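You operate a simulated robot arm through the tools that you are given. There is no shell and no other tool.

Carry out the task below with a simulated robot arm. There is one attempt and no reset: what you move stays moved.

TASK
The big pump tripped on overload, now cleared. Steam off, heat knob to 1, reset, restart, then steam on.

The check looks at the end state, three seconds after you hand in, the way a careful person would. Anything else that was tipped, shoved, dropped, spilled or broken makes it a failure.

THE ROBOT
A 6-joint arm with a two-finger parallel gripper, fixed in place. Base frame: the origin is at the foot of the arm, x ahead of it, y to its left, z up. Readings come in mm, degrees, newtons and seconds.
With the tool pointing down near the work surface it reaches from about 240 to 620 mm from the base axis. Its first joint turns from -66.0 to 66.0 degrees. Payload 2.7 kg.
The TCP is the grasp point between the finger pads, 23 mm short of the fingertips. In the tool frame z runs along the fingers and y along their closing line. The gripper opens to 94 mm. The fingers are 38 mm wide and 10 mm thick; the gripper's body (54 by 96 mm) begins 39 mm behind the TCP.
Orientation is that of the tool frame in the base frame, as a unit quaternion [w, x, y, z]. With the fingers straight down and closing along the base's y, the tool's x points along the base's -x, its y along +y and its z along -z.

THE INTERFACE
- The arm moves only by the tool apply_moves. Its argument "commands" is a list that holds one entry, the list of rows, each a list of 7 numbers: the turn, a rotation vector about the base's x, y, z in degrees, then the shift along the base's x, y, z in cm, then the finger opening in cm, from 0 to 9.4. In form: [[[wx, wy, wz, tx, ty, tz, claw], ...]]. A call has 1 to 20 rows; each row is the pose to reach, as a shift and turn from the pose commanded when the call began. Rows are played at 5 a second. More than 50 mm and 8.6 degrees between two rows, or a gripper value outside its range, and nothing of the call is played. A pose out of reach is approached as far as the arm can. The call stops where the force on the tool passes 40 N (or 10 N more than at its start, if that is more) or the arm is blocked; 0.2 s more then pass. The fingers move at their own pace (about 45 mm/s each) and stop on an object; they squeeze with about 35 N. The grip force told is the motor's: it shows also when the fingers shut on nothing. Time passes only in rows, and 0.2 s behind the last, so rows that repeat a pose let the fingers close. It gives the time, the measured TCP pose, the force on the tool (base axes), the opening and the grip force at its end, in the units of the frame above (readings bear some noise), with the torque about the TCP (base axes, N m) and any sound that the robot's microphone picked up.
- Cameras (640 x 400 px; columns grow to the right, rows downward): "scene" is fixed at [78.1, -427.5, 1423.8]; the picture's right is [0.79, -0.61, 0.00], its down [-0.23, -0.30, -0.92] and it looks along [0.56, 0.73, -0.38] (base axes); focal length 332 px, centre (320, 200). "wrist" rides on the gripper at [86, 16, -75] in the tool frame; the picture's right is [-0.18, 0.98, 0.00], its down [-0.58, -0.11, -0.81] and it looks along [-0.79, -0.15, 0.59] (tool axes); focal length 243 px, centre (320, 200). There is no depth. A picture from a camera that has moved, and an enlarged one, comes with that camera's place and axes in the base frame and with its lens.
- capture(camera): a new picture of that camera. The clock stands still meanwhile.
- zoom(camera, box): a new picture of the part [left, top, right, bottom] of that camera's present view, enlarged. The clock stands still meanwhile.
- job_done(): hands the job in; it is judged then, once.

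Nothing tells you positions but the pictures and the camera data. Unless the task says otherwise, let go and move clear before handing in.

The tools are called after ">>>" as name(argument=value, ...) on one line, values as JSON. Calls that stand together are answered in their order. apply_moves: Moves the arm, as the interface text tells. Its arguments: {"type":"object","properties":{"commands":{"type":"array"}},"required":["commands"]} The other tools are called the same way: capture (camera) takes a picture; zoom (camera, box) takes an enlarged picture of a part of a camera's view; job_done () hands the job in.

At the start:

```text
t: 0.0
tool_pos: [443.5, 45.9, 1220.7]
tcp_rot: [0.0, 0.0, 1.0, 0.0]
contact_force: [0.6, -0.5, -0.1]
wrist_torque: [-0.01, 0.01, 0.01]
finger_gap: 94.0
gripper_force: 0.1
```

scene: 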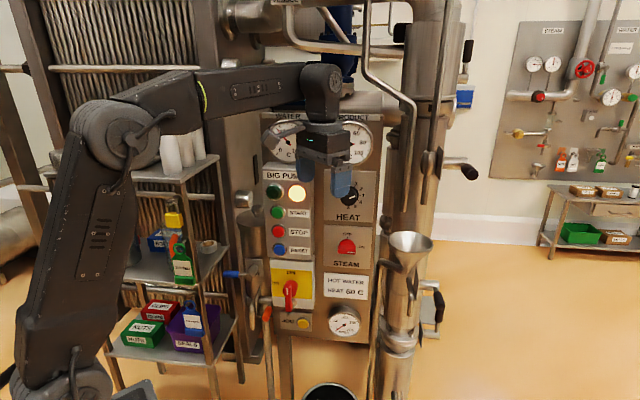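
wrist: 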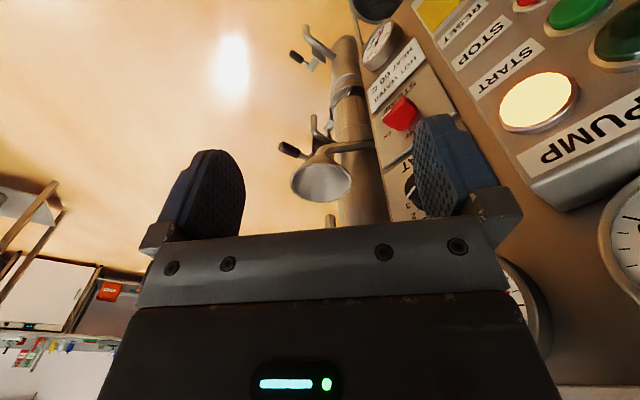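

I see a machine panel ahead of the arm with a BIG PUMP button column (START, STOP, RESET), a HEAT knob and a red STEAM knob. I'll zoom in to read the details before I move.

>>> zoom(camera="scene", box=[240, 100, 400, 200])

>>> zoom(camera="scene", box=[250, 160, 390, 260])

>>> zoom(camera="scene", box=[240, 240, 400, 340])

>>> zoom(camera="wrist", box=[340, 0, 640, 220])

```text
4.00 times, centred on (320, 150) of scene
camera zoom: at [78.1, -427.5, 1423.8], right [0.79, -0.61, 0.0], down [-0.23, -0.3, -0.92], along [0.56, 0.73, -0.38], focal length 1330 px, centre (320, 400)
```

zoom: 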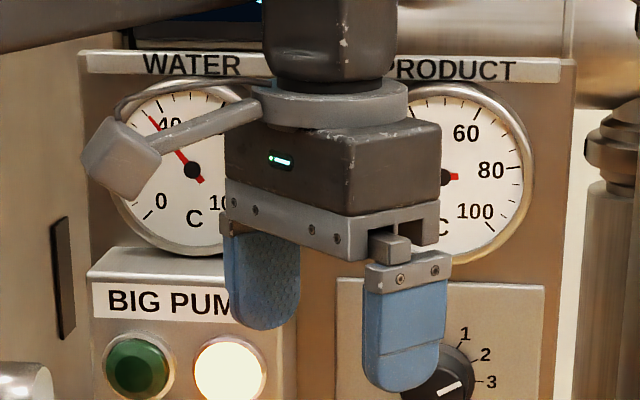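

```text
4.00 times, centred on (320, 210) of scene
camera zoom: at [78.1, -427.5, 1423.8], right [0.79, -0.61, 0.0], down [-0.23, -0.3, -0.92], along [0.56, 0.73, -0.38], focal length 1330 px, centre (320, 160)
```

zoom: 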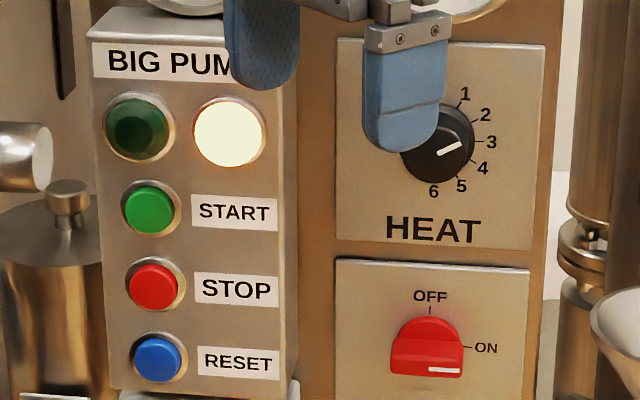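

```text
4.00 times, centred on (320, 290) of scene
camera zoom: at [78.1, -427.5, 1423.8], right [0.79, -0.61, 0.0], down [-0.23, -0.3, -0.92], along [0.56, 0.73, -0.38], focal length 1330 px, centre (320, -160)
```

zoom: 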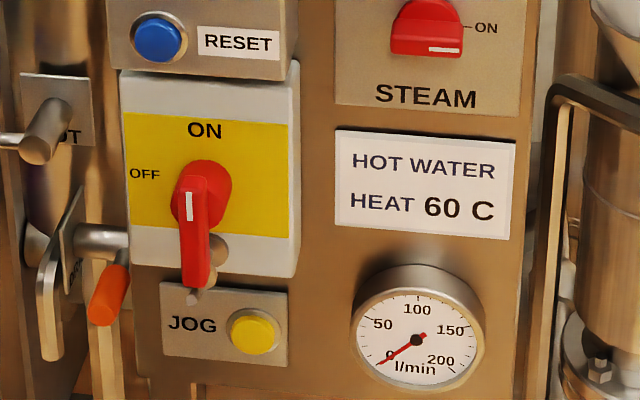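

```text
1.82 times, centred on (490, 110) of wrist
camera zoom: at [357.9, 61.3, 1295.3], right [0.18, 0.98, 0.0], down [0.58, -0.11, 0.81], along [0.79, -0.15, -0.59], focal length 441 px, centre (11, 364)
```

zoom: 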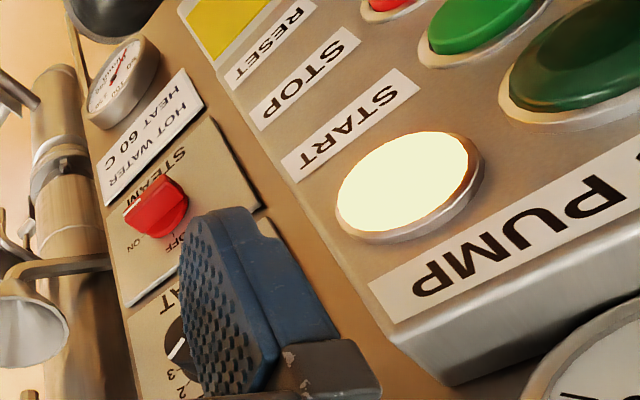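

The panel seems to face the arm at roughly 45° between x and y, with the BIG PUMP box standing out from it. Next I'll turn the tool 45° and back off a little, so the wrist camera looks straight at the panel.

>>> apply_moves(commands=[[[0, 0, 7.5, -0.55, -0.54, -1.18, 9.4], [0, 0, 15, -1.1, -1.08, -2.36, 9.4], [0, 0, 22.5, -1.64, -1.62, -3.54, 9.4], [0, 0, 30, -2.18, -2.16, -4.72, 9.4], [0, 0, 37.5, -2.72, -2.7, -5.9, 9.4], [0, 0, 45, -3.27, -3.25, -7.07, 9.4], [0, 0, 45, -3.27, -3.25, -7.07, 9.4]]])

>>> capture(camera="wrist")

>>> capture(camera="scene")

```text
t: 1.6
tool_pos: [409.1, 13.8, 1148.4]
tcp_rot: [0.0, -0.384, 0.923, 0.0]
contact_force: [1.2, 1.0, -0.2]
wrist_torque: [0.03, 0.02, 0.04]
finger_gap: 93.9
gripper_force: 0.1
```

```text
taken
camera wrist: at [337.9, -37.9, 1223.7], right [-0.57, 0.82, 0.0], down [0.49, 0.34, 0.81], along [0.66, 0.46, -0.59], focal length 243 px, centre (320, 200)
```

wrist: 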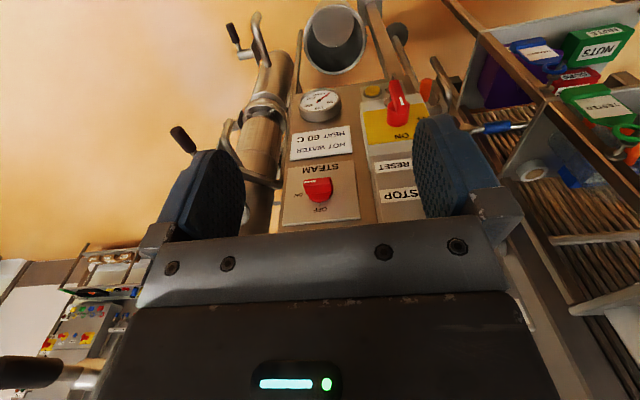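

```text
taken
```

scene: 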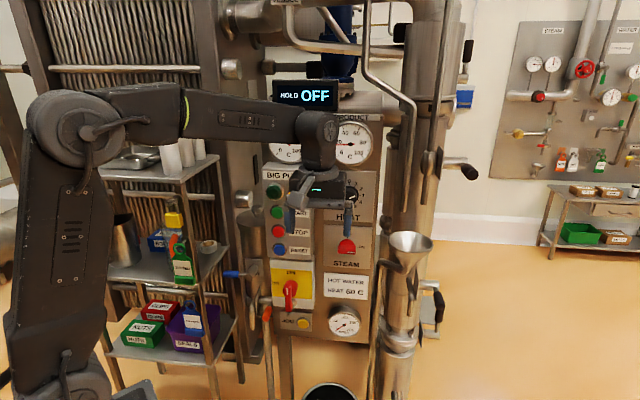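

The wrist camera now has a clear view of the steam switch, and a small display has come into view behind the arm. I'll zoom in on these.

>>> zoom(camera="scene", box=[240, 60, 400, 160])

>>> zoom(camera="wrist", box=[260, 70, 440, 230])

>>> zoom(camera="scene", box=[250, 240, 340, 340])

```text
4.00 times, centred on (320, 110) of scene
camera zoom: at [78.1, -427.5, 1423.8], right [0.79, -0.61, 0.0], down [-0.23, -0.3, -0.92], along [0.56, 0.73, -0.38], focal length 1330 px, centre (320, 560)
```

zoom: 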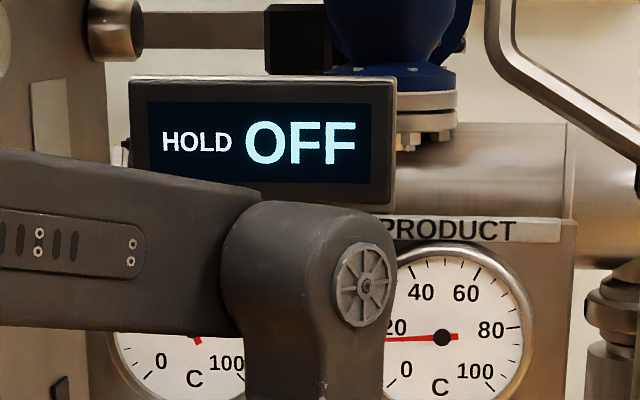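

```text
2.50 times, centred on (350, 150) of wrist
camera zoom: at [337.9, -37.9, 1223.7], right [-0.57, 0.82, 0.0], down [0.49, 0.34, 0.81], along [0.66, 0.46, -0.59], focal length 606 px, centre (245, 325)
```

zoom: 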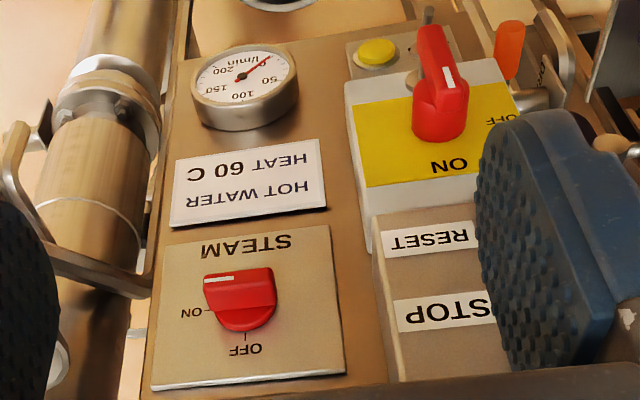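

```text
4.00 times, centred on (295, 290) of scene
camera zoom: at [78.1, -427.5, 1423.8], right [0.79, -0.61, 0.0], down [-0.23, -0.3, -0.92], along [0.56, 0.73, -0.38], focal length 1330 px, centre (420, -160)
```

zoom: 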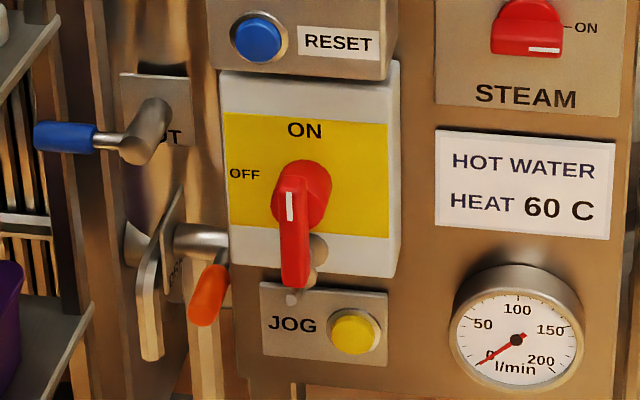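

The two views agree on geometry: the panel plane sits about 543 mm out along the 45° direction, and the steam switch is near the middle of its plate. Before planning the grasps I'll look closely at the shapes of the switch, knob and buttons.

>>> zoom(camera="scene", box=[322, 224, 374, 257])

>>> zoom(camera="wrist", box=[280, 160, 360, 210])

>>> zoom(camera="scene", box=[320, 165, 384, 205])

>>> zoom(camera="scene", box=[258, 175, 322, 265])

```text
12.12 times, centred on (348, 240) of scene
camera zoom: at [78.1, -427.5, 1423.8], right [0.79, -0.61, 0.0], down [-0.23, -0.3, -0.92], along [0.56, 0.73, -0.38], focal length 4030 px, centre (-19, -291)
```

zoom: 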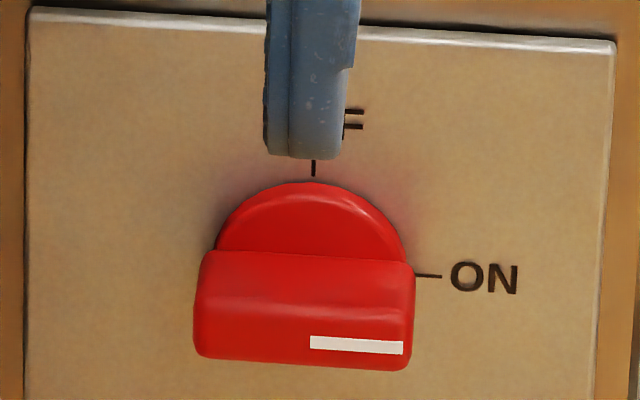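

```text
8.00 times, centred on (320, 185) of wrist
camera zoom: at [337.9, -37.9, 1223.7], right [-0.57, 0.82, 0.0], down [0.49, 0.34, 0.81], along [0.66, 0.46, -0.59], focal length 1941 px, centre (320, 320)
```

zoom: 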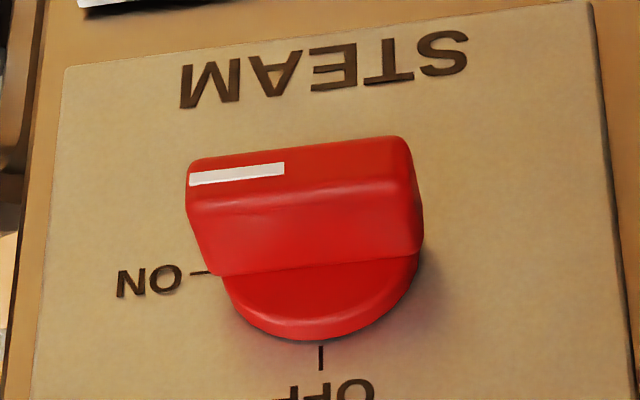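

```text
10.00 times, centred on (352, 185) of scene
camera zoom: at [78.1, -427.5, 1423.8], right [0.79, -0.61, 0.0], down [-0.23, -0.3, -0.92], along [0.56, 0.73, -0.38], focal length 3325 px, centre (0, 350)
```

zoom: 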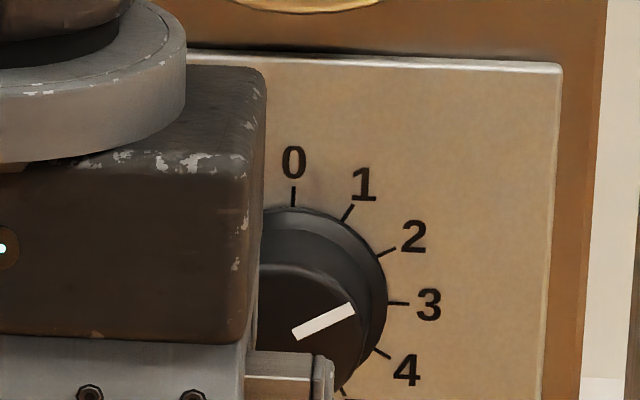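

```text
4.44 times, centred on (290, 220) of scene
camera zoom: at [78.1, -427.5, 1423.8], right [0.79, -0.61, 0.0], down [-0.23, -0.3, -0.92], along [0.56, 0.73, -0.38], focal length 1478 px, centre (453, 111)
```

zoom: 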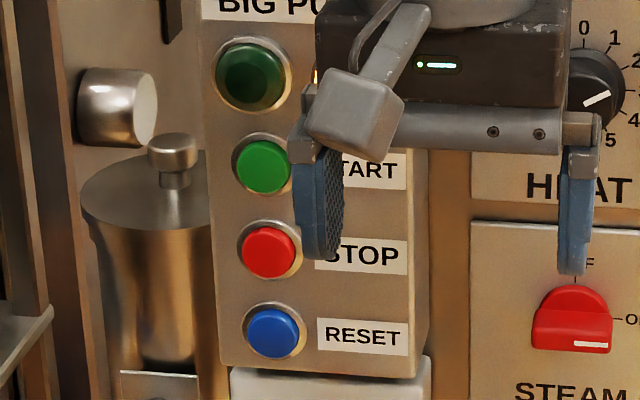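

The steam switch is a bar handle centred at about R = 328 mm, Z = 962 mm in the panel frame, with its front face at about D = 516. The heat knob, directly above it, reads 2. I'll bring the tool to horizontal, facing the panel and standing off from the steam switch, with the fingers set to close vertically.

>>> apply_moves(commands=[[[6.53, 0, -4.62, 0.6, 0.16, -1.26, 8], [13.06, 0, -9.24, 1.2, 0.31, -2.52, 7], [19.6, 0, -13.86, 1.8, 0.47, -3.77, 6], [26.13, 0, -18.47, 2.39, 0.62, -5.03, 5], [32.66, 0, -23.09, 2.99, 0.78, -6.29, 4.5], [39.19, 0, -27.71, 3.59, 0.94, -7.55, 4.2], [45.72, 0, -32.33, 4.19, 1.09, -8.81, 4.2], [45.72, 0, -32.33, 4.19, 1.09, -8.81, 4.2]]])

>>> capture(camera="scene")

>>> capture(camera="wrist")

```text
t: 3.4
tool_pos: [455.2, 25.6, 1062.3]
tcp_rot: [0.146, -0.087, 0.919, 0.355]
contact_force: [-0.1, 0.1, 0.1]
wrist_torque: [-0.02, -0.03, -0.01]
finger_gap: 42.0
gripper_force: 0.0
```

```text
taken
```

scene: 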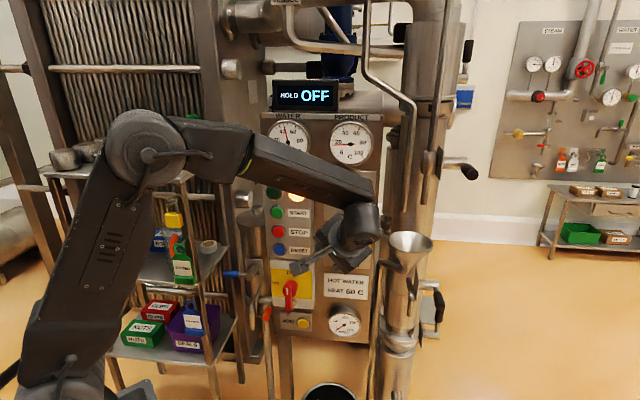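

```text
taken
camera wrist: at [353.0, -19.6, 1095.7], right [-0.09, 0.73, 0.68], down [0.41, -0.59, 0.69], along [0.91, 0.34, -0.25], focal length 243 px, centre (320, 200)
```

wrist: 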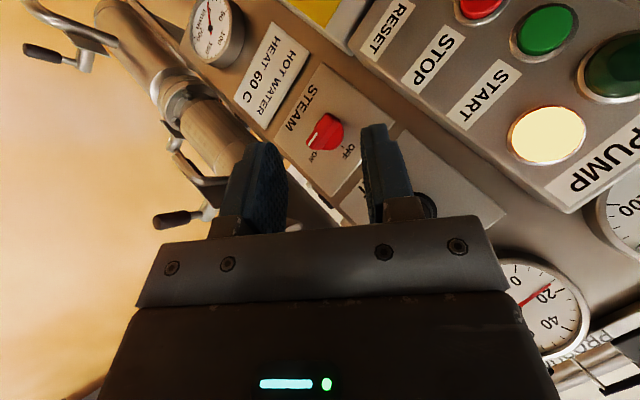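

The move went cleanly and the arm is clear of the shelf and pipes. I'll finish the rotation and bring the tool level with the steam switch, still standing off.

>>> apply_moves(commands=[[[6.53, 0, -4.62, 0.6, 0.16, -1.26, 4.2], [13.06, 0, -9.24, 1.2, 0.31, -2.52, 4.2], [19.6, 0, -13.86, 1.8, 0.47, -3.77, 4.2], [26.13, 0, -18.47, 2.4, 0.62, -5.03, 4.2], [32.66, 0, -23.09, 2.99, 0.78, -6.29, 4.2], [39.19, 0, -27.71, 3.59, 0.94, -7.55, 4.2], [45.72, 0, -32.33, 4.19, 1.09, -8.81, 4.2], [52.25, 0, -36.95, 4.79, 1.25, -10.06, 4.2], [52.25, 0, -36.95, 4.79, 1.25, -10.06, 4.2], [52.25, 0, -36.95, 4.79, 1.25, -10.06, 4.2]]])

>>> capture(camera="scene")

>>> capture(camera="wrist")

```text
t: 5.6
tool_pos: [501.8, 36.7, 961.3]
tcp_rot: [0.271, 0.271, 0.653, 0.653]
contact_force: [-0.1, 0.6, -0.3]
wrist_torque: [0.02, 0.0, -0.01]
finger_gap: 42.0
gripper_force: 0.1
```

```text
taken
```

scene: 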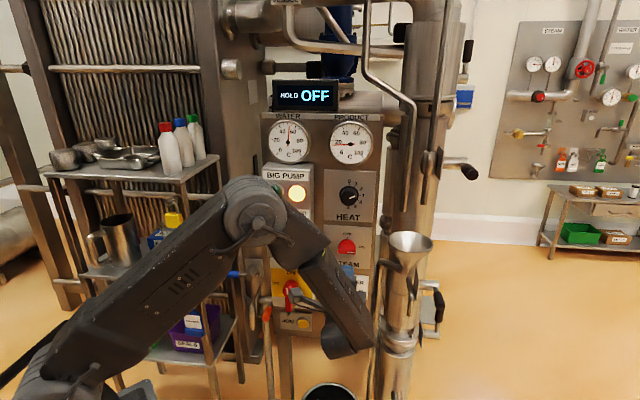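

```text
taken
camera wrist: at [388.5, 43.6, 977.3], right [0.13, -0.13, 0.98], down [-0.16, -0.98, -0.11], along [0.98, -0.14, -0.15], focal length 243 px, centre (320, 200)
```

wrist: 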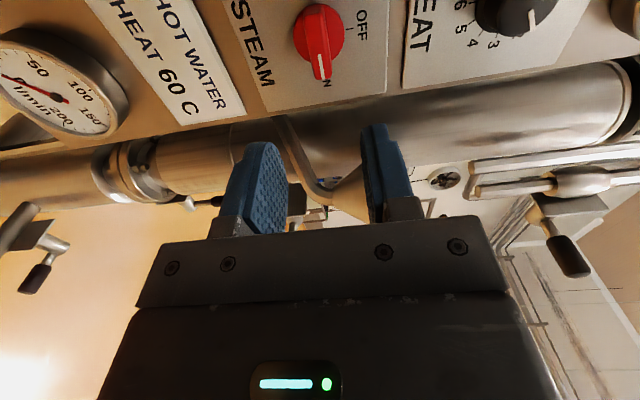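

The tool is horizontal and standing off in front of the steam switch, and it stayed clear of everything. I'll zoom through the wrist and scene cameras to check the alignment with the switch and the heat knob.

>>> zoom(camera="wrist", box=[240, 0, 400, 100])

>>> zoom(camera="wrist", box=[400, 0, 600, 125])

>>> zoom(camera="scene", box=[310, 160, 390, 210])

>>> zoom(camera="scene", box=[260, 220, 420, 380])

```text
4.00 times, centred on (320, 50) of wrist
camera zoom: at [388.5, 43.6, 977.3], right [0.13, -0.13, 0.98], down [-0.16, -0.98, -0.11], along [0.98, -0.14, -0.15], focal length 970 px, centre (320, 800)
```

zoom: 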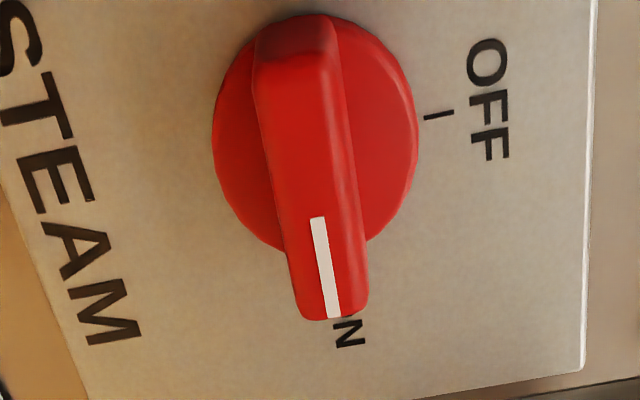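

```text
3.20 times, centred on (500, 62) of wrist
camera zoom: at [388.5, 43.6, 977.3], right [0.13, -0.13, 0.98], down [-0.16, -0.98, -0.11], along [0.98, -0.14, -0.15], focal length 776 px, centre (-256, 640)
```

zoom: 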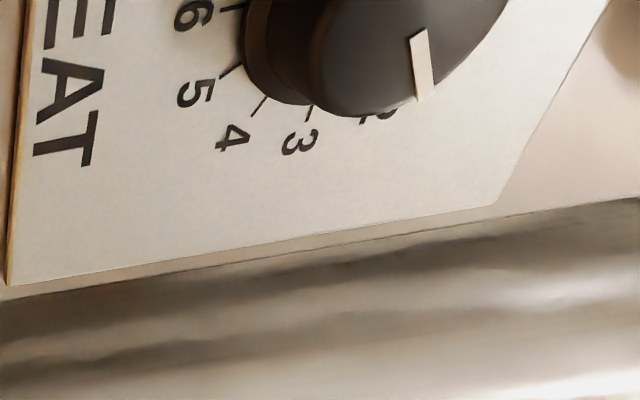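

```text
8.00 times, centred on (350, 185) of scene
camera zoom: at [78.1, -427.5, 1423.8], right [0.79, -0.61, 0.0], down [-0.23, -0.3, -0.92], along [0.56, 0.73, -0.38], focal length 2660 px, centre (80, 320)
```

zoom: 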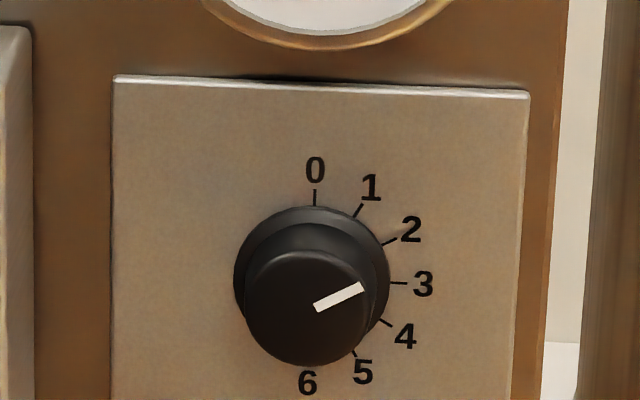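

```text
2.50 times, centred on (340, 300) of scene
camera zoom: at [78.1, -427.5, 1423.8], right [0.79, -0.61, 0.0], down [-0.23, -0.3, -0.92], along [0.56, 0.73, -0.38], focal length 831 px, centre (270, -50)
```

zoom: 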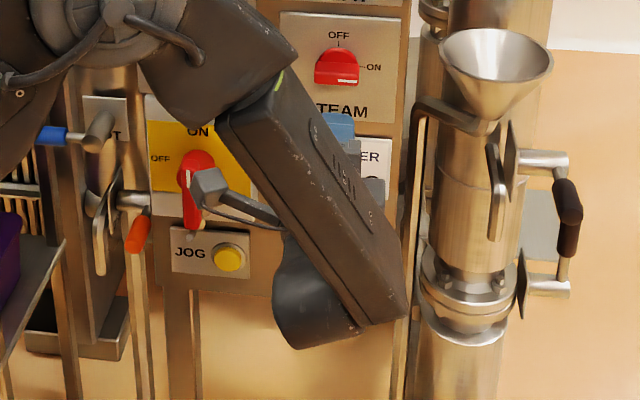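

Both cameras agree on the steam switch: its bar is horizontal at Z ≈ 961 and R ≈ 328, and the fingers straddle that line. I'll move straight in until the fingertips flank the bar, keeping the fingers open.

>>> apply_moves(commands=[[[0, 0, 0, 1.7, 1.8, 0, 4.2], [0, 0, 0, 3.47, 3.57, 0, 4.2], [0, 0, 0, 5.23, 5.33, 0, 4.2], [0, 0, 0, 6.65, 6.75, 0, 4.2], [0, 0, 0, 7.5, 7.6, 0, 4.2], [0, 0, 0, 8.1, 8.2, 0, 4.2], [0, 0, 0, 8.6, 8.7, 0, 4.2], [0, 0, 0, 8.77, 8.87, 0, 4.2], [0, 0, 0, 8.77, 8.87, 0, 4.2]]])

>>> capture(camera="wrist")

>>> capture(camera="scene")

```text
t: 7.6
tool_pos: [588.0, 126.3, 962.8]
tcp_rot: [0.271, 0.271, 0.654, 0.653]
contact_force: [-0.8, 0.2, 0.6]
wrist_torque: [-0.01, -0.03, -0.02]
finger_gap: 42.0
gripper_force: 0.1
```

```text
taken
camera wrist: at [475.3, 133.0, 978.0], right [0.13, -0.13, 0.98], down [-0.16, -0.98, -0.11], along [0.98, -0.14, -0.15], focal length 243 px, centre (320, 200)
```

wrist: 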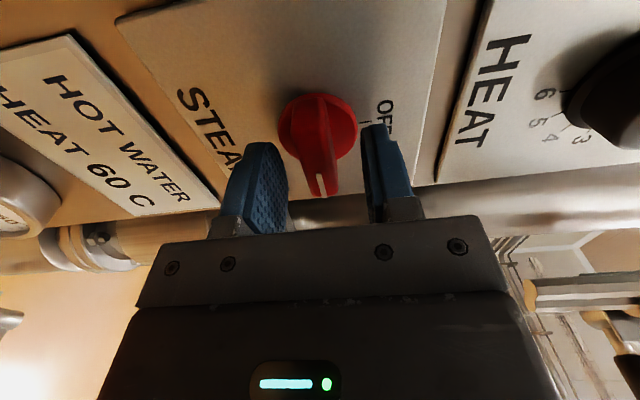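

```text
taken
```

scene: 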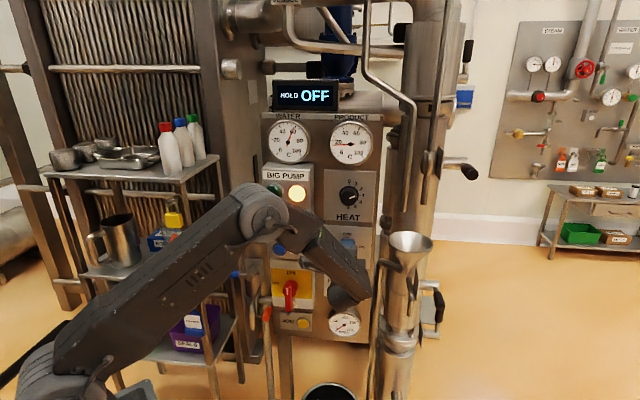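

The fingers look to be either side of the bar, with no contact force. I'll zoom in to confirm the depth and centring before closing.

>>> zoom(camera="wrist", box=[220, 70, 420, 220])

>>> zoom(camera="scene", box=[310, 220, 390, 280])

```text
2.67 times, centred on (320, 145) of wrist
camera zoom: at [475.3, 133.0, 978.0], right [0.13, -0.13, 0.98], down [-0.16, -0.98, -0.11], along [0.98, -0.14, -0.15], focal length 647 px, centre (320, 347)
```

zoom: 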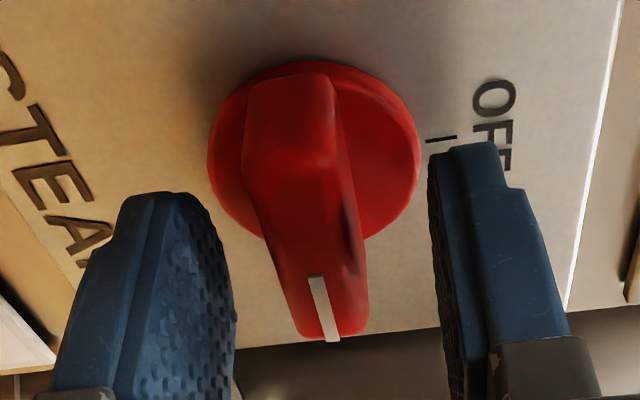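

```text
6.67 times, centred on (350, 250) of scene
camera zoom: at [78.1, -427.5, 1423.8], right [0.79, -0.61, 0.0], down [-0.23, -0.3, -0.92], along [0.56, 0.73, -0.38], focal length 2216 px, centre (120, -133)
```

zoom: 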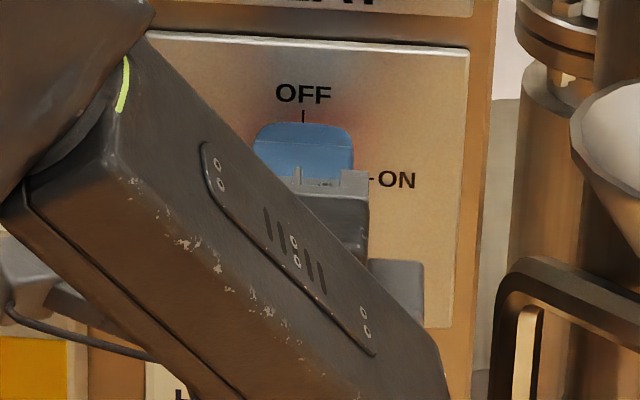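

The fingers straddle the bar with about 15 mm of overlap and are well centred. I'll close on it now.

>>> apply_moves(commands=[[[0, 0, 0, 0, 0, 0, 3], [0, 0, 0, 0, 0, 0, 2], [0, 0, 0, 0, 0, 0, 1], [0, 0, 0, 0, 0, 0, 0.5], [0, 0, 0, 0, 0, 0, 0.5]]])

>>> zoom(camera="wrist", box=[220, 70, 420, 220])

```text
t: 8.8
tool_pos: [588.9, 125.8, 960.3]
tcp_rot: [0.269, 0.271, 0.655, 0.652]
contact_force: [2.9, 1.2, -9.2]
wrist_torque: [0.05, -0.11, -0.44]
finger_gap: 16.1
gripper_force: 45.1
```

```text
2.67 times, centred on (320, 145) of wrist
camera zoom: at [475.2, 132.9, 977.3], right [0.13, -0.13, 0.98], down [-0.16, -0.98, -0.11], along [0.98, -0.14, -0.15], focal length 647 px, centre (320, 347)
```

zoom: 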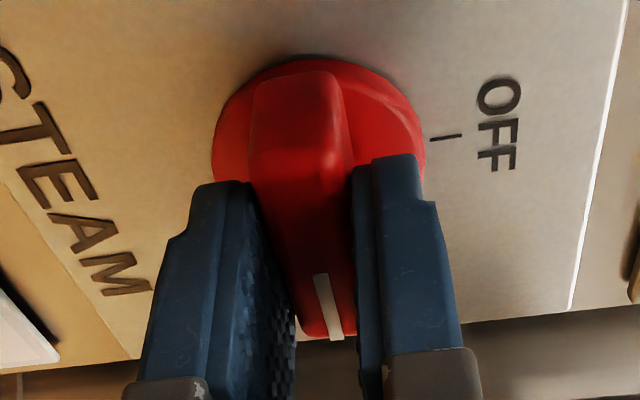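

I have a firm grip on the bar, 16 mm thick. A small downward reaction shows I'm about 1 mm high, so I'll trim that and turn the switch 90° counter-clockwise to OFF.

>>> apply_moves(commands=[[[0, 0, 0, 0, 0, -0.12, 0.5], [-5.3, -5.3, 0, 0, 0, -0.12, 0.5], [-10.61, -10.61, 0, 0, 0, -0.12, 0.5], [-15.91, -15.91, 0, 0, 0, -0.12, 0.5], [-21.21, -21.21, 0, 0, 0, -0.12, 0.5], [-26.52, -26.52, 0, 0, 0, -0.12, 0.5], [-31.82, -31.82, 0, 0, 0, -0.12, 0.5]]])

>>> capture(camera="wrist")

>>> capture(camera="scene")

```text
t: 10.4
tool_pos: [587.9, 126.7, 961.7]
tcp_rot: [0.502, -0.003, 0.705, 0.5]
contact_force: [-23.5, -12.3, 18.0]
wrist_torque: [-0.4, 0.44, 0.64]
finger_gap: 15.7
gripper_force: 44.9
```

```text
taken
camera wrist: at [485.0, 123.4, 911.7], right [-0.41, 0.4, 0.82], down [-0.23, -0.92, 0.33], along [0.89, -0.05, 0.46], focal length 243 px, centre (320, 200)
```

wrist: 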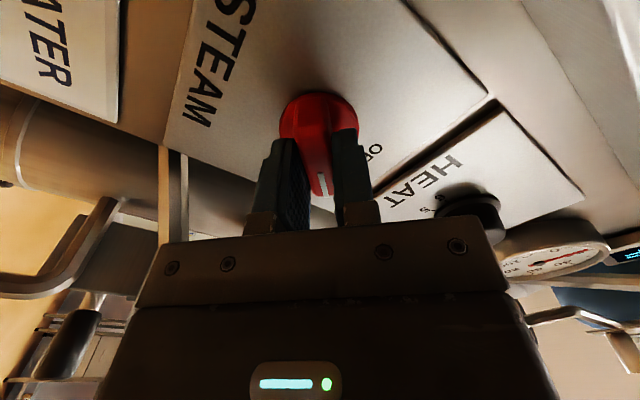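

```text
taken
```

scene: 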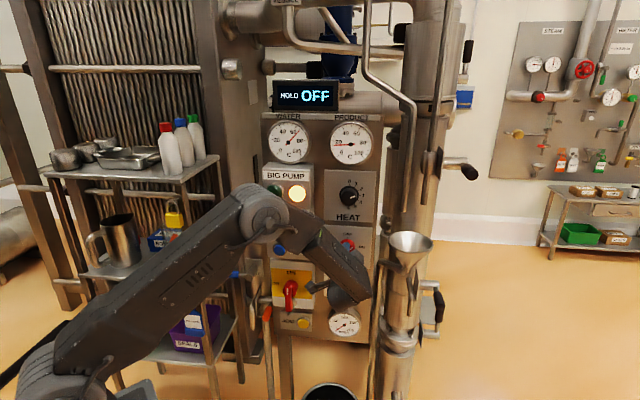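

The switch is turning with the fingers and is at about 45°, but the reaction has grown to about 25 N outward and 18 N up. I'll ease that off by a couple of mm before going on, so nothing is strained.

>>> apply_moves(commands=[[[0, 0, 0, -0.07, -0.07, 0.1, 0.5], [0, 0, 0, -0.14, -0.14, 0.2, 0.5], [0, 0, 0, -0.14, -0.14, 0.2, 0.5]]])

>>> zoom(camera="wrist", box=[220, 70, 420, 220])

>>> zoom(camera="scene", box=[310, 220, 390, 280])

```text
t: 11.2
tool_pos: [588.3, 126.0, 962.2]
tcp_rot: [0.5, 0.0, 0.708, 0.499]
contact_force: [18.9, 17.9, -0.2]
wrist_torque: [0.49, -0.49, -0.69]
finger_gap: 15.7
gripper_force: 45.5
```

```text
2.67 times, centred on (320, 145) of wrist
camera zoom: at [484.7, 123.5, 912.5], right [-0.4, 0.4, 0.82], down [-0.23, -0.91, 0.34], along [0.89, -0.05, 0.46], focal length 647 px, centre (320, 347)
```

zoom: 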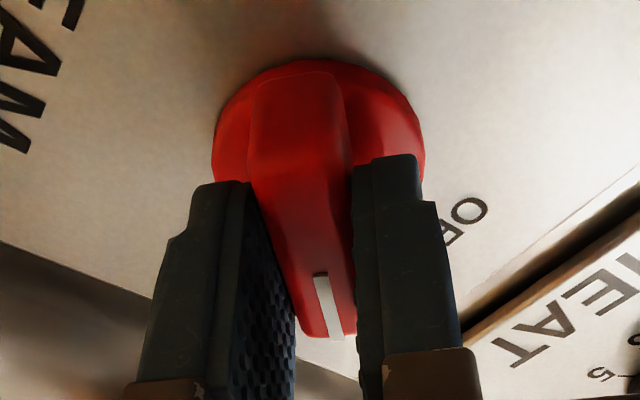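

```text
6.67 times, centred on (350, 250) of scene
camera zoom: at [78.6, -427.0, 1423.9], right [0.79, -0.61, 0.0], down [-0.23, -0.3, -0.92], along [0.56, 0.73, -0.38], focal length 2216 px, centre (120, -133)
```

zoom: 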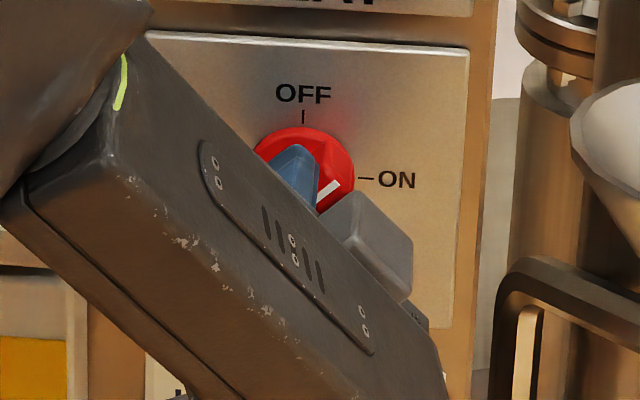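

The pointer is clearly at mid-travel and the vertical load is gone, but I pulled back slightly too far. I'll put half of that back and continue the turn toward OFF, checking the forces.

>>> apply_moves(commands=[[[0, 0, 0, 0.07, 0.07, 0, 0.5], [-5.3, -5.3, 0, 0.07, 0.07, 0, 0.5], [-10.61, -10.61, 0, 0.07, 0.07, 0, 0.5], [-15.91, -15.91, 0, 0.07, 0.07, 0, 0.5]]])

```text
t: 12.2
tool_pos: [586.5, 127.7, 962.8]
tcp_rot: [0.588, -0.14, 0.693, 0.392]
contact_force: [11.2, 16.2, 3.1]
wrist_torque: [-0.13, 0.13, 0.12]
finger_gap: 15.8
gripper_force: 44.9
```

>>> apply_moves(commands=[[[-5.3, -5.3, 0, 0.03, 0.03, 0, 0.5], [-10.61, -10.61, 0, 0.04, 0.04, 0, 0.5], [-15.91, -15.91, 0, 0.04, 0.04, 0, 0.5], [-15.91, -15.91, 0, 0.04, 0.04, 0, 0.5]]])

>>> zoom(camera="wrist", box=[220, 70, 420, 220])

>>> zoom(camera="scene", box=[310, 220, 390, 280])

>>> capture(camera="scene")

```text
t: 13.2
tool_pos: [587.7, 127.4, 963.3]
tcp_rot: [0.654, -0.272, 0.652, 0.271]
contact_force: [-15.4, 13.0, 14.4]
wrist_torque: [-0.57, 0.84, 0.09]
finger_gap: 15.6
gripper_force: 44.9
```

```text
2.67 times, centred on (320, 145) of wrist
camera zoom: at [523.9, 84.2, 876.1], right [-0.7, 0.69, 0.18], down [-0.49, -0.65, 0.58], along [0.52, 0.32, 0.79], focal length 647 px, centre (320, 347)
```

zoom: 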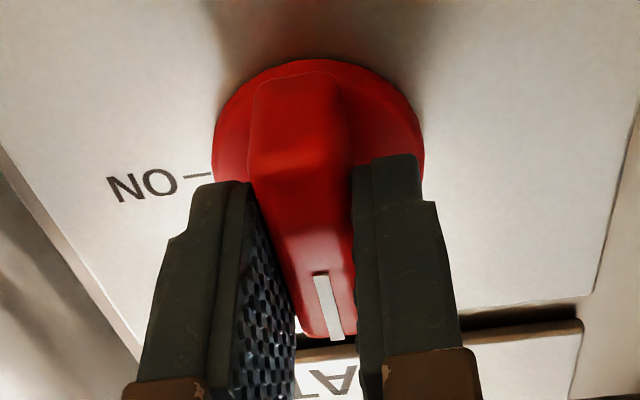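

```text
6.67 times, centred on (350, 250) of scene
camera zoom: at [77.4, -427.2, 1424.0], right [0.79, -0.61, 0.0], down [-0.23, -0.3, -0.92], along [0.56, 0.73, -0.38], focal length 2216 px, centre (120, -133)
```

zoom: 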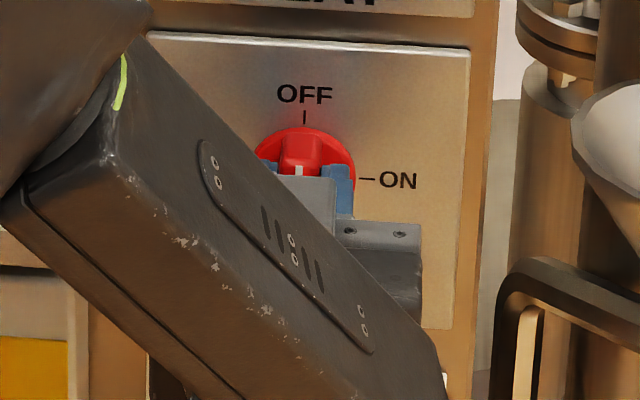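

```text
taken
```

scene: 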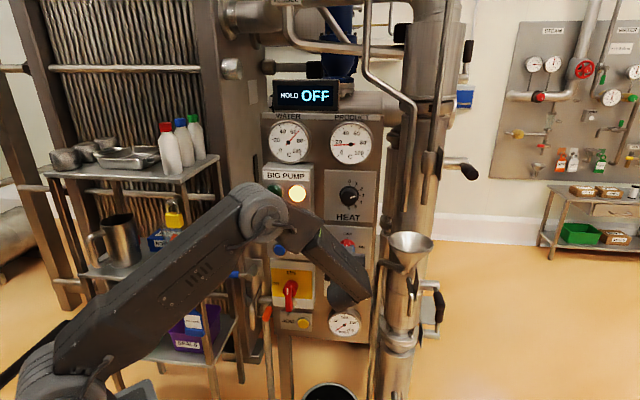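

The bar is now vertical with its white pointer toward OFF. I'll release it, back straight out, and check that it stays there.

>>> apply_moves(commands=[[[0, 0, 0, 0, 0, 0, 2], [0, 0, 0, 0, 0, 0, 3.5], [0, 0, 0, 0, 0, 0, 4.2], [0, 0, 0, -0.7, -0.7, 0, 4.2], [0, 0, 0, -2.1, -2.1, 0, 4.2], [0, 0, 0, -4.2, -4.2, 0, 4.2], [0, 0, 0, -6.4, -6.4, 0, 4.2], [0, 0, 0, -8.5, -8.5, 0, 4.2], [0, 0, 0, -8.5, -8.5, 0, 4.2]]])

>>> capture(camera="wrist")

>>> zoom(camera="scene", box=[250, 90, 410, 270])

>>> zoom(camera="scene", box=[310, 220, 390, 270])

```text
t: 15.2
tool_pos: [503.5, 39.9, 961.2]
tcp_rot: [0.654, -0.27, 0.653, 0.27]
contact_force: [0.1, 0.7, -0.3]
wrist_torque: [-0.03, 0.04, -0.03]
finger_gap: 42.1
gripper_force: 0.1
```

```text
taken
camera wrist: at [440.1, -3.7, 875.2], right [-0.69, 0.7, 0.18], down [-0.49, -0.65, 0.58], along [0.52, 0.31, 0.79], focal length 243 px, centre (320, 200)
```

wrist: 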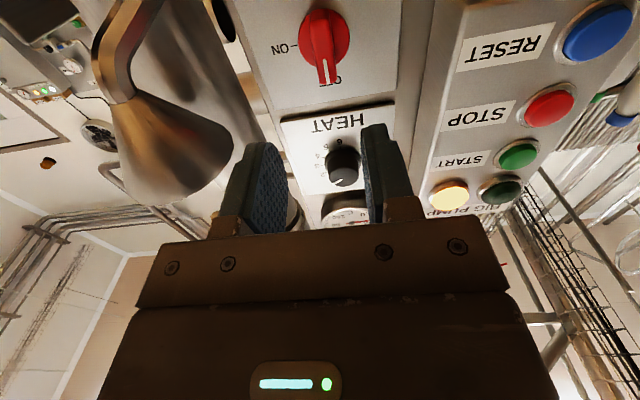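

```text
2.22 times, centred on (330, 180) of scene
camera zoom: at [78.0, -427.5, 1423.8], right [0.79, -0.61, 0.0], down [-0.23, -0.3, -0.92], along [0.56, 0.73, -0.38], focal length 739 px, centre (298, 244)
```

zoom: 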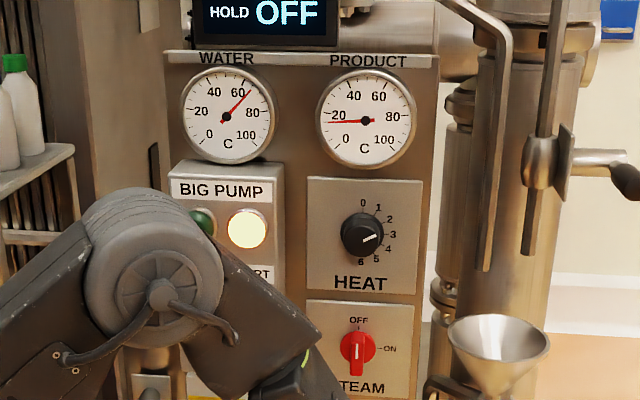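

```text
8.00 times, centred on (350, 245) of scene
camera zoom: at [78.0, -427.5, 1423.8], right [0.79, -0.61, 0.0], down [-0.23, -0.3, -0.92], along [0.56, 0.73, -0.38], focal length 2660 px, centre (80, -160)
```

zoom: 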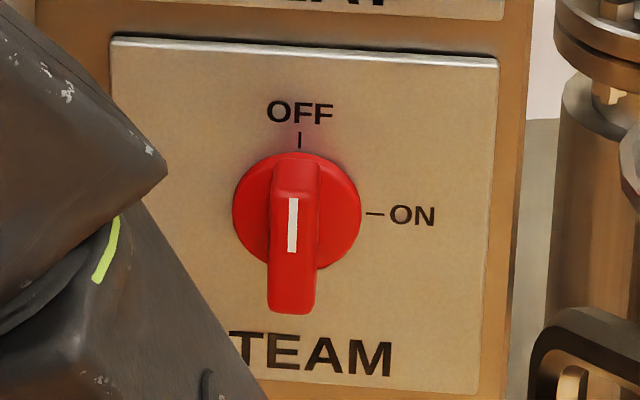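

The steam switch is confirmed OFF with its pointer on the OFF tick. Next I'll rise to the heat knob, rolling the tool 30° clockwise first so the 30° counter-clockwise turn brings it back to its present pose.

>>> apply_moves(commands=[[[5.3, 5.3, 0, 0, 0, 2.5, 5], [10.61, 10.61, 0, 0, 0, 5, 6], [15.91, 15.91, 0, 0, 0, 7.5, 6], [21.21, 21.21, 0, 0, 0, 10, 6], [21.21, 21.21, 0, 0.01, -0.01, 12.5, 6], [21.21, 21.21, 0, 0.02, -0.02, 15.1, 6], [21.21, 21.21, 0, 0.02, -0.02, 15.1, 6], [21.21, 21.21, 0, 0.02, -0.02, 15.1, 6]]])

>>> capture(camera="wrist")

>>> capture(camera="scene")

```text
t: 17.0
tool_pos: [503.6, 40.8, 1112.3]
tcp_rot: [0.561, -0.091, 0.701, 0.431]
contact_force: [-1.2, -0.3, 0.5]
wrist_torque: [0.01, 0.03, 0.0]
finger_gap: 60.0
gripper_force: 0.0
```

```text
taken
camera wrist: at [410.5, 26.4, 1045.1], right [-0.54, 0.54, 0.65], down [-0.3, -0.84, 0.45], along [0.79, 0.05, 0.61], focal length 243 px, centre (320, 200)
```

wrist: 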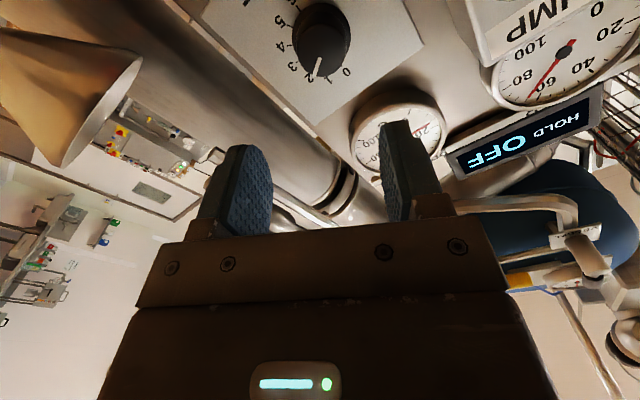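

```text
taken
```

scene: 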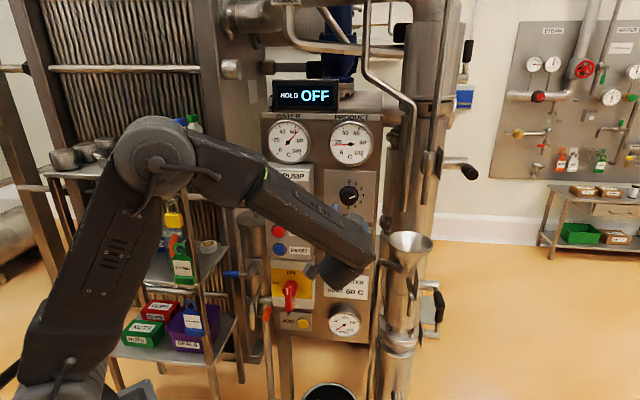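

The tool is level with the heat knob. I'll zoom to check the knob's centre and pointer before closing in.

>>> zoom(camera="wrist", box=[240, 0, 400, 100])

>>> zoom(camera="scene", box=[310, 160, 390, 210])

```text
4.00 times, centred on (320, 50) of wrist
camera zoom: at [410.5, 26.4, 1045.1], right [-0.54, 0.54, 0.65], down [-0.3, -0.84, 0.45], along [0.79, 0.05, 0.61], focal length 970 px, centre (320, 800)
```

zoom: 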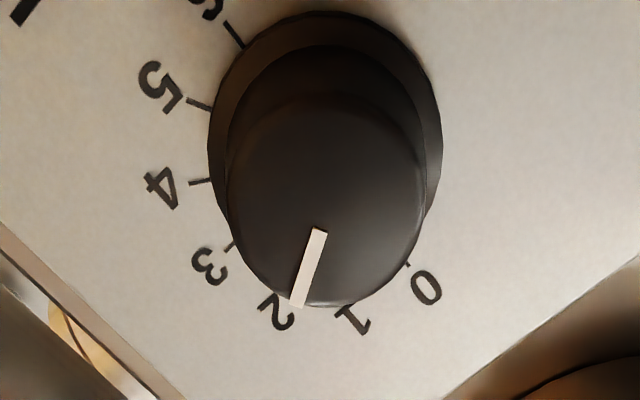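

```text
8.00 times, centred on (350, 185) of scene
camera zoom: at [78.1, -427.5, 1423.8], right [0.79, -0.61, 0.0], down [-0.23, -0.3, -0.92], along [0.56, 0.73, -0.38], focal length 2660 px, centre (80, 320)
```

zoom: 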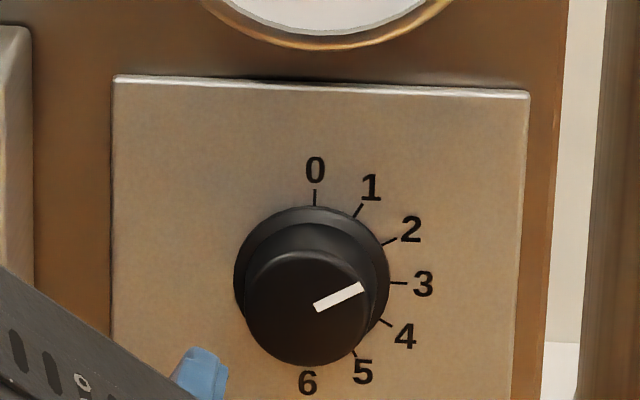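

The knob still points at 2, and the fingers are centred on it to within about 1 mm. I'll move straight in to flank it.

>>> apply_moves(commands=[[[0, 0, 0, 1.77, 1.77, -0.1, 6], [0, 0, 0, 3.54, 3.54, -0.1, 6], [0, 0, 0, 5.3, 5.3, -0.1, 6], [0, 0, 0, 6.72, 6.72, -0.1, 6], [0, 0, 0, 7.6, 7.6, -0.1, 6], [0, 0, 0, 8.2, 8.2, -0.1, 6], [0, 0, 0, 8.6, 8.6, -0.1, 6], [0, 0, 0, 8.8, 8.8, -0.1, 6], [0, 0, 0, 8.8, 8.8, -0.1, 6]]])

>>> capture(camera="wrist")

>>> zoom(camera="scene", box=[310, 160, 390, 210])

```text
t: 19.0
tool_pos: [591.2, 128.9, 1112.8]
tcp_rot: [0.561, -0.093, 0.701, 0.43]
contact_force: [1.1, 0.3, -0.2]
wrist_torque: [-0.01, 0.03, 0.0]
finger_gap: 60.0
gripper_force: 0.0
```

```text
taken
camera wrist: at [499.0, 115.0, 1045.8], right [-0.54, 0.54, 0.65], down [-0.3, -0.84, 0.45], along [0.79, 0.05, 0.61], focal length 243 px, centre (320, 200)
```

wrist: 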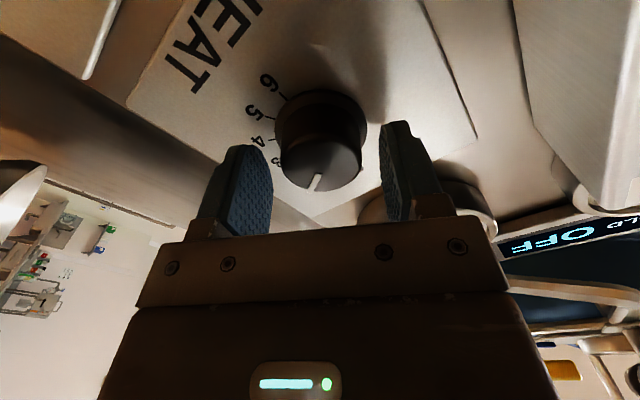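

```text
8.00 times, centred on (350, 185) of scene
camera zoom: at [78.1, -427.5, 1423.8], right [0.79, -0.61, 0.0], down [-0.23, -0.3, -0.92], along [0.56, 0.73, -0.38], focal length 2660 px, centre (80, 320)
```

zoom: 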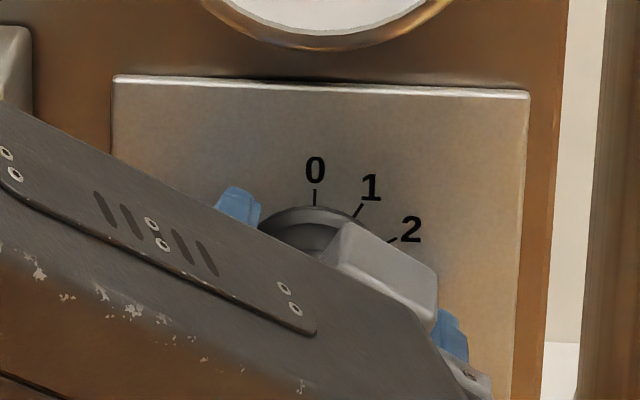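

The fingers are either side of the knob with no contact force. I'll close gently and check how well it's centred.

>>> apply_moves(commands=[[[0, 0, 0, 0, 0, 0, 5], [0, 0, 0, 0, 0, 0, 4], [0, 0, 0, 0, 0, 0, 3], [0, 0, 0, 0, 0, 0, 2.5], [0, 0, 0, 0, 0, 0, 2.5]]])

>>> capture(camera="wrist")

```text
t: 20.2
tool_pos: [591.3, 128.9, 1113.5]
tcp_rot: [0.561, -0.094, 0.701, 0.43]
contact_force: [-7.4, 5.3, 4.4]
wrist_torque: [0.07, -0.01, 0.38]
finger_gap: 40.8
gripper_force: 45.6
```

```text
taken
camera wrist: at [498.6, 115.4, 1046.2], right [-0.54, 0.54, 0.65], down [-0.3, -0.84, 0.45], along [0.79, 0.05, 0.61], focal length 243 px, centre (320, 200)
```

wrist: 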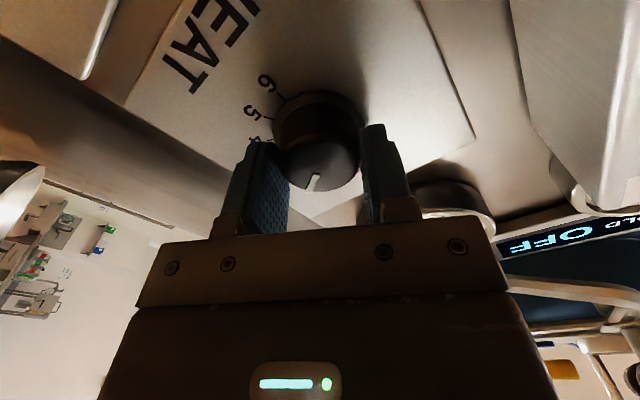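

I have the knob gripped, about 41 mm across, with only about 10 N of sideways offset. I'll trim by under a millimetre and turn 30° counter-clockwise to bring the pointer from 2 to 1.

>>> apply_moves(commands=[[[0, 0, 0, -0.05, 0.05, 0.04, 2.5], [-5.3, -5.3, 0, -0.05, 0.05, 0.04, 2.5], [-10.61, -10.61, 0, -0.05, 0.05, 0.04, 2.5], [-15.91, -15.91, 0, -0.05, 0.05, 0.04, 2.5], [-21.21, -21.21, 0, -0.05, 0.05, 0.04, 2.5], [-21.21, -21.21, 0, -0.05, 0.05, 0.04, 2.5]]])

>>> zoom(camera="wrist", box=[220, 70, 420, 220])

>>> zoom(camera="scene", box=[310, 160, 390, 210])

```text
t: 21.6
tool_pos: [589.7, 130.2, 1113.6]
tcp_rot: [0.655, -0.273, 0.651, 0.27]
contact_force: [-18.3, 9.6, 11.2]
wrist_torque: [-0.58, 0.63, 0.22]
finger_gap: 40.6
gripper_force: 45.1
```

```text
2.67 times, centred on (320, 145) of wrist
camera zoom: at [527.0, 87.1, 1026.7], right [-0.7, 0.69, 0.18], down [-0.49, -0.65, 0.58], along [0.52, 0.32, 0.79], focal length 647 px, centre (320, 347)
```

zoom: 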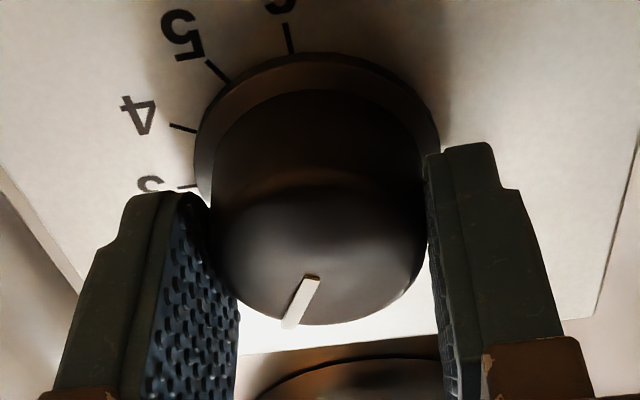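

```text
8.00 times, centred on (350, 185) of scene
camera zoom: at [77.3, -427.2, 1424.0], right [0.79, -0.61, 0.0], down [-0.23, -0.3, -0.92], along [0.56, 0.73, -0.38], focal length 2660 px, centre (80, 320)
```

zoom: 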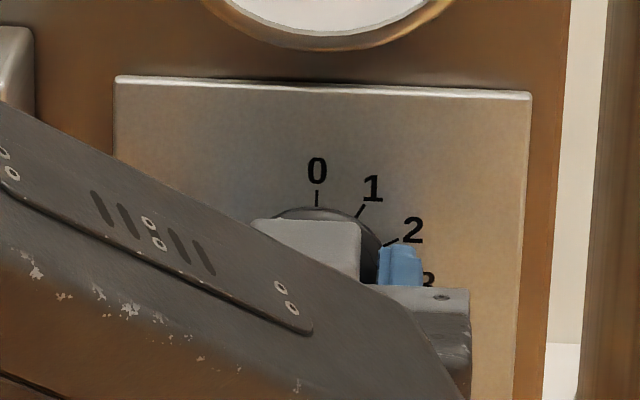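

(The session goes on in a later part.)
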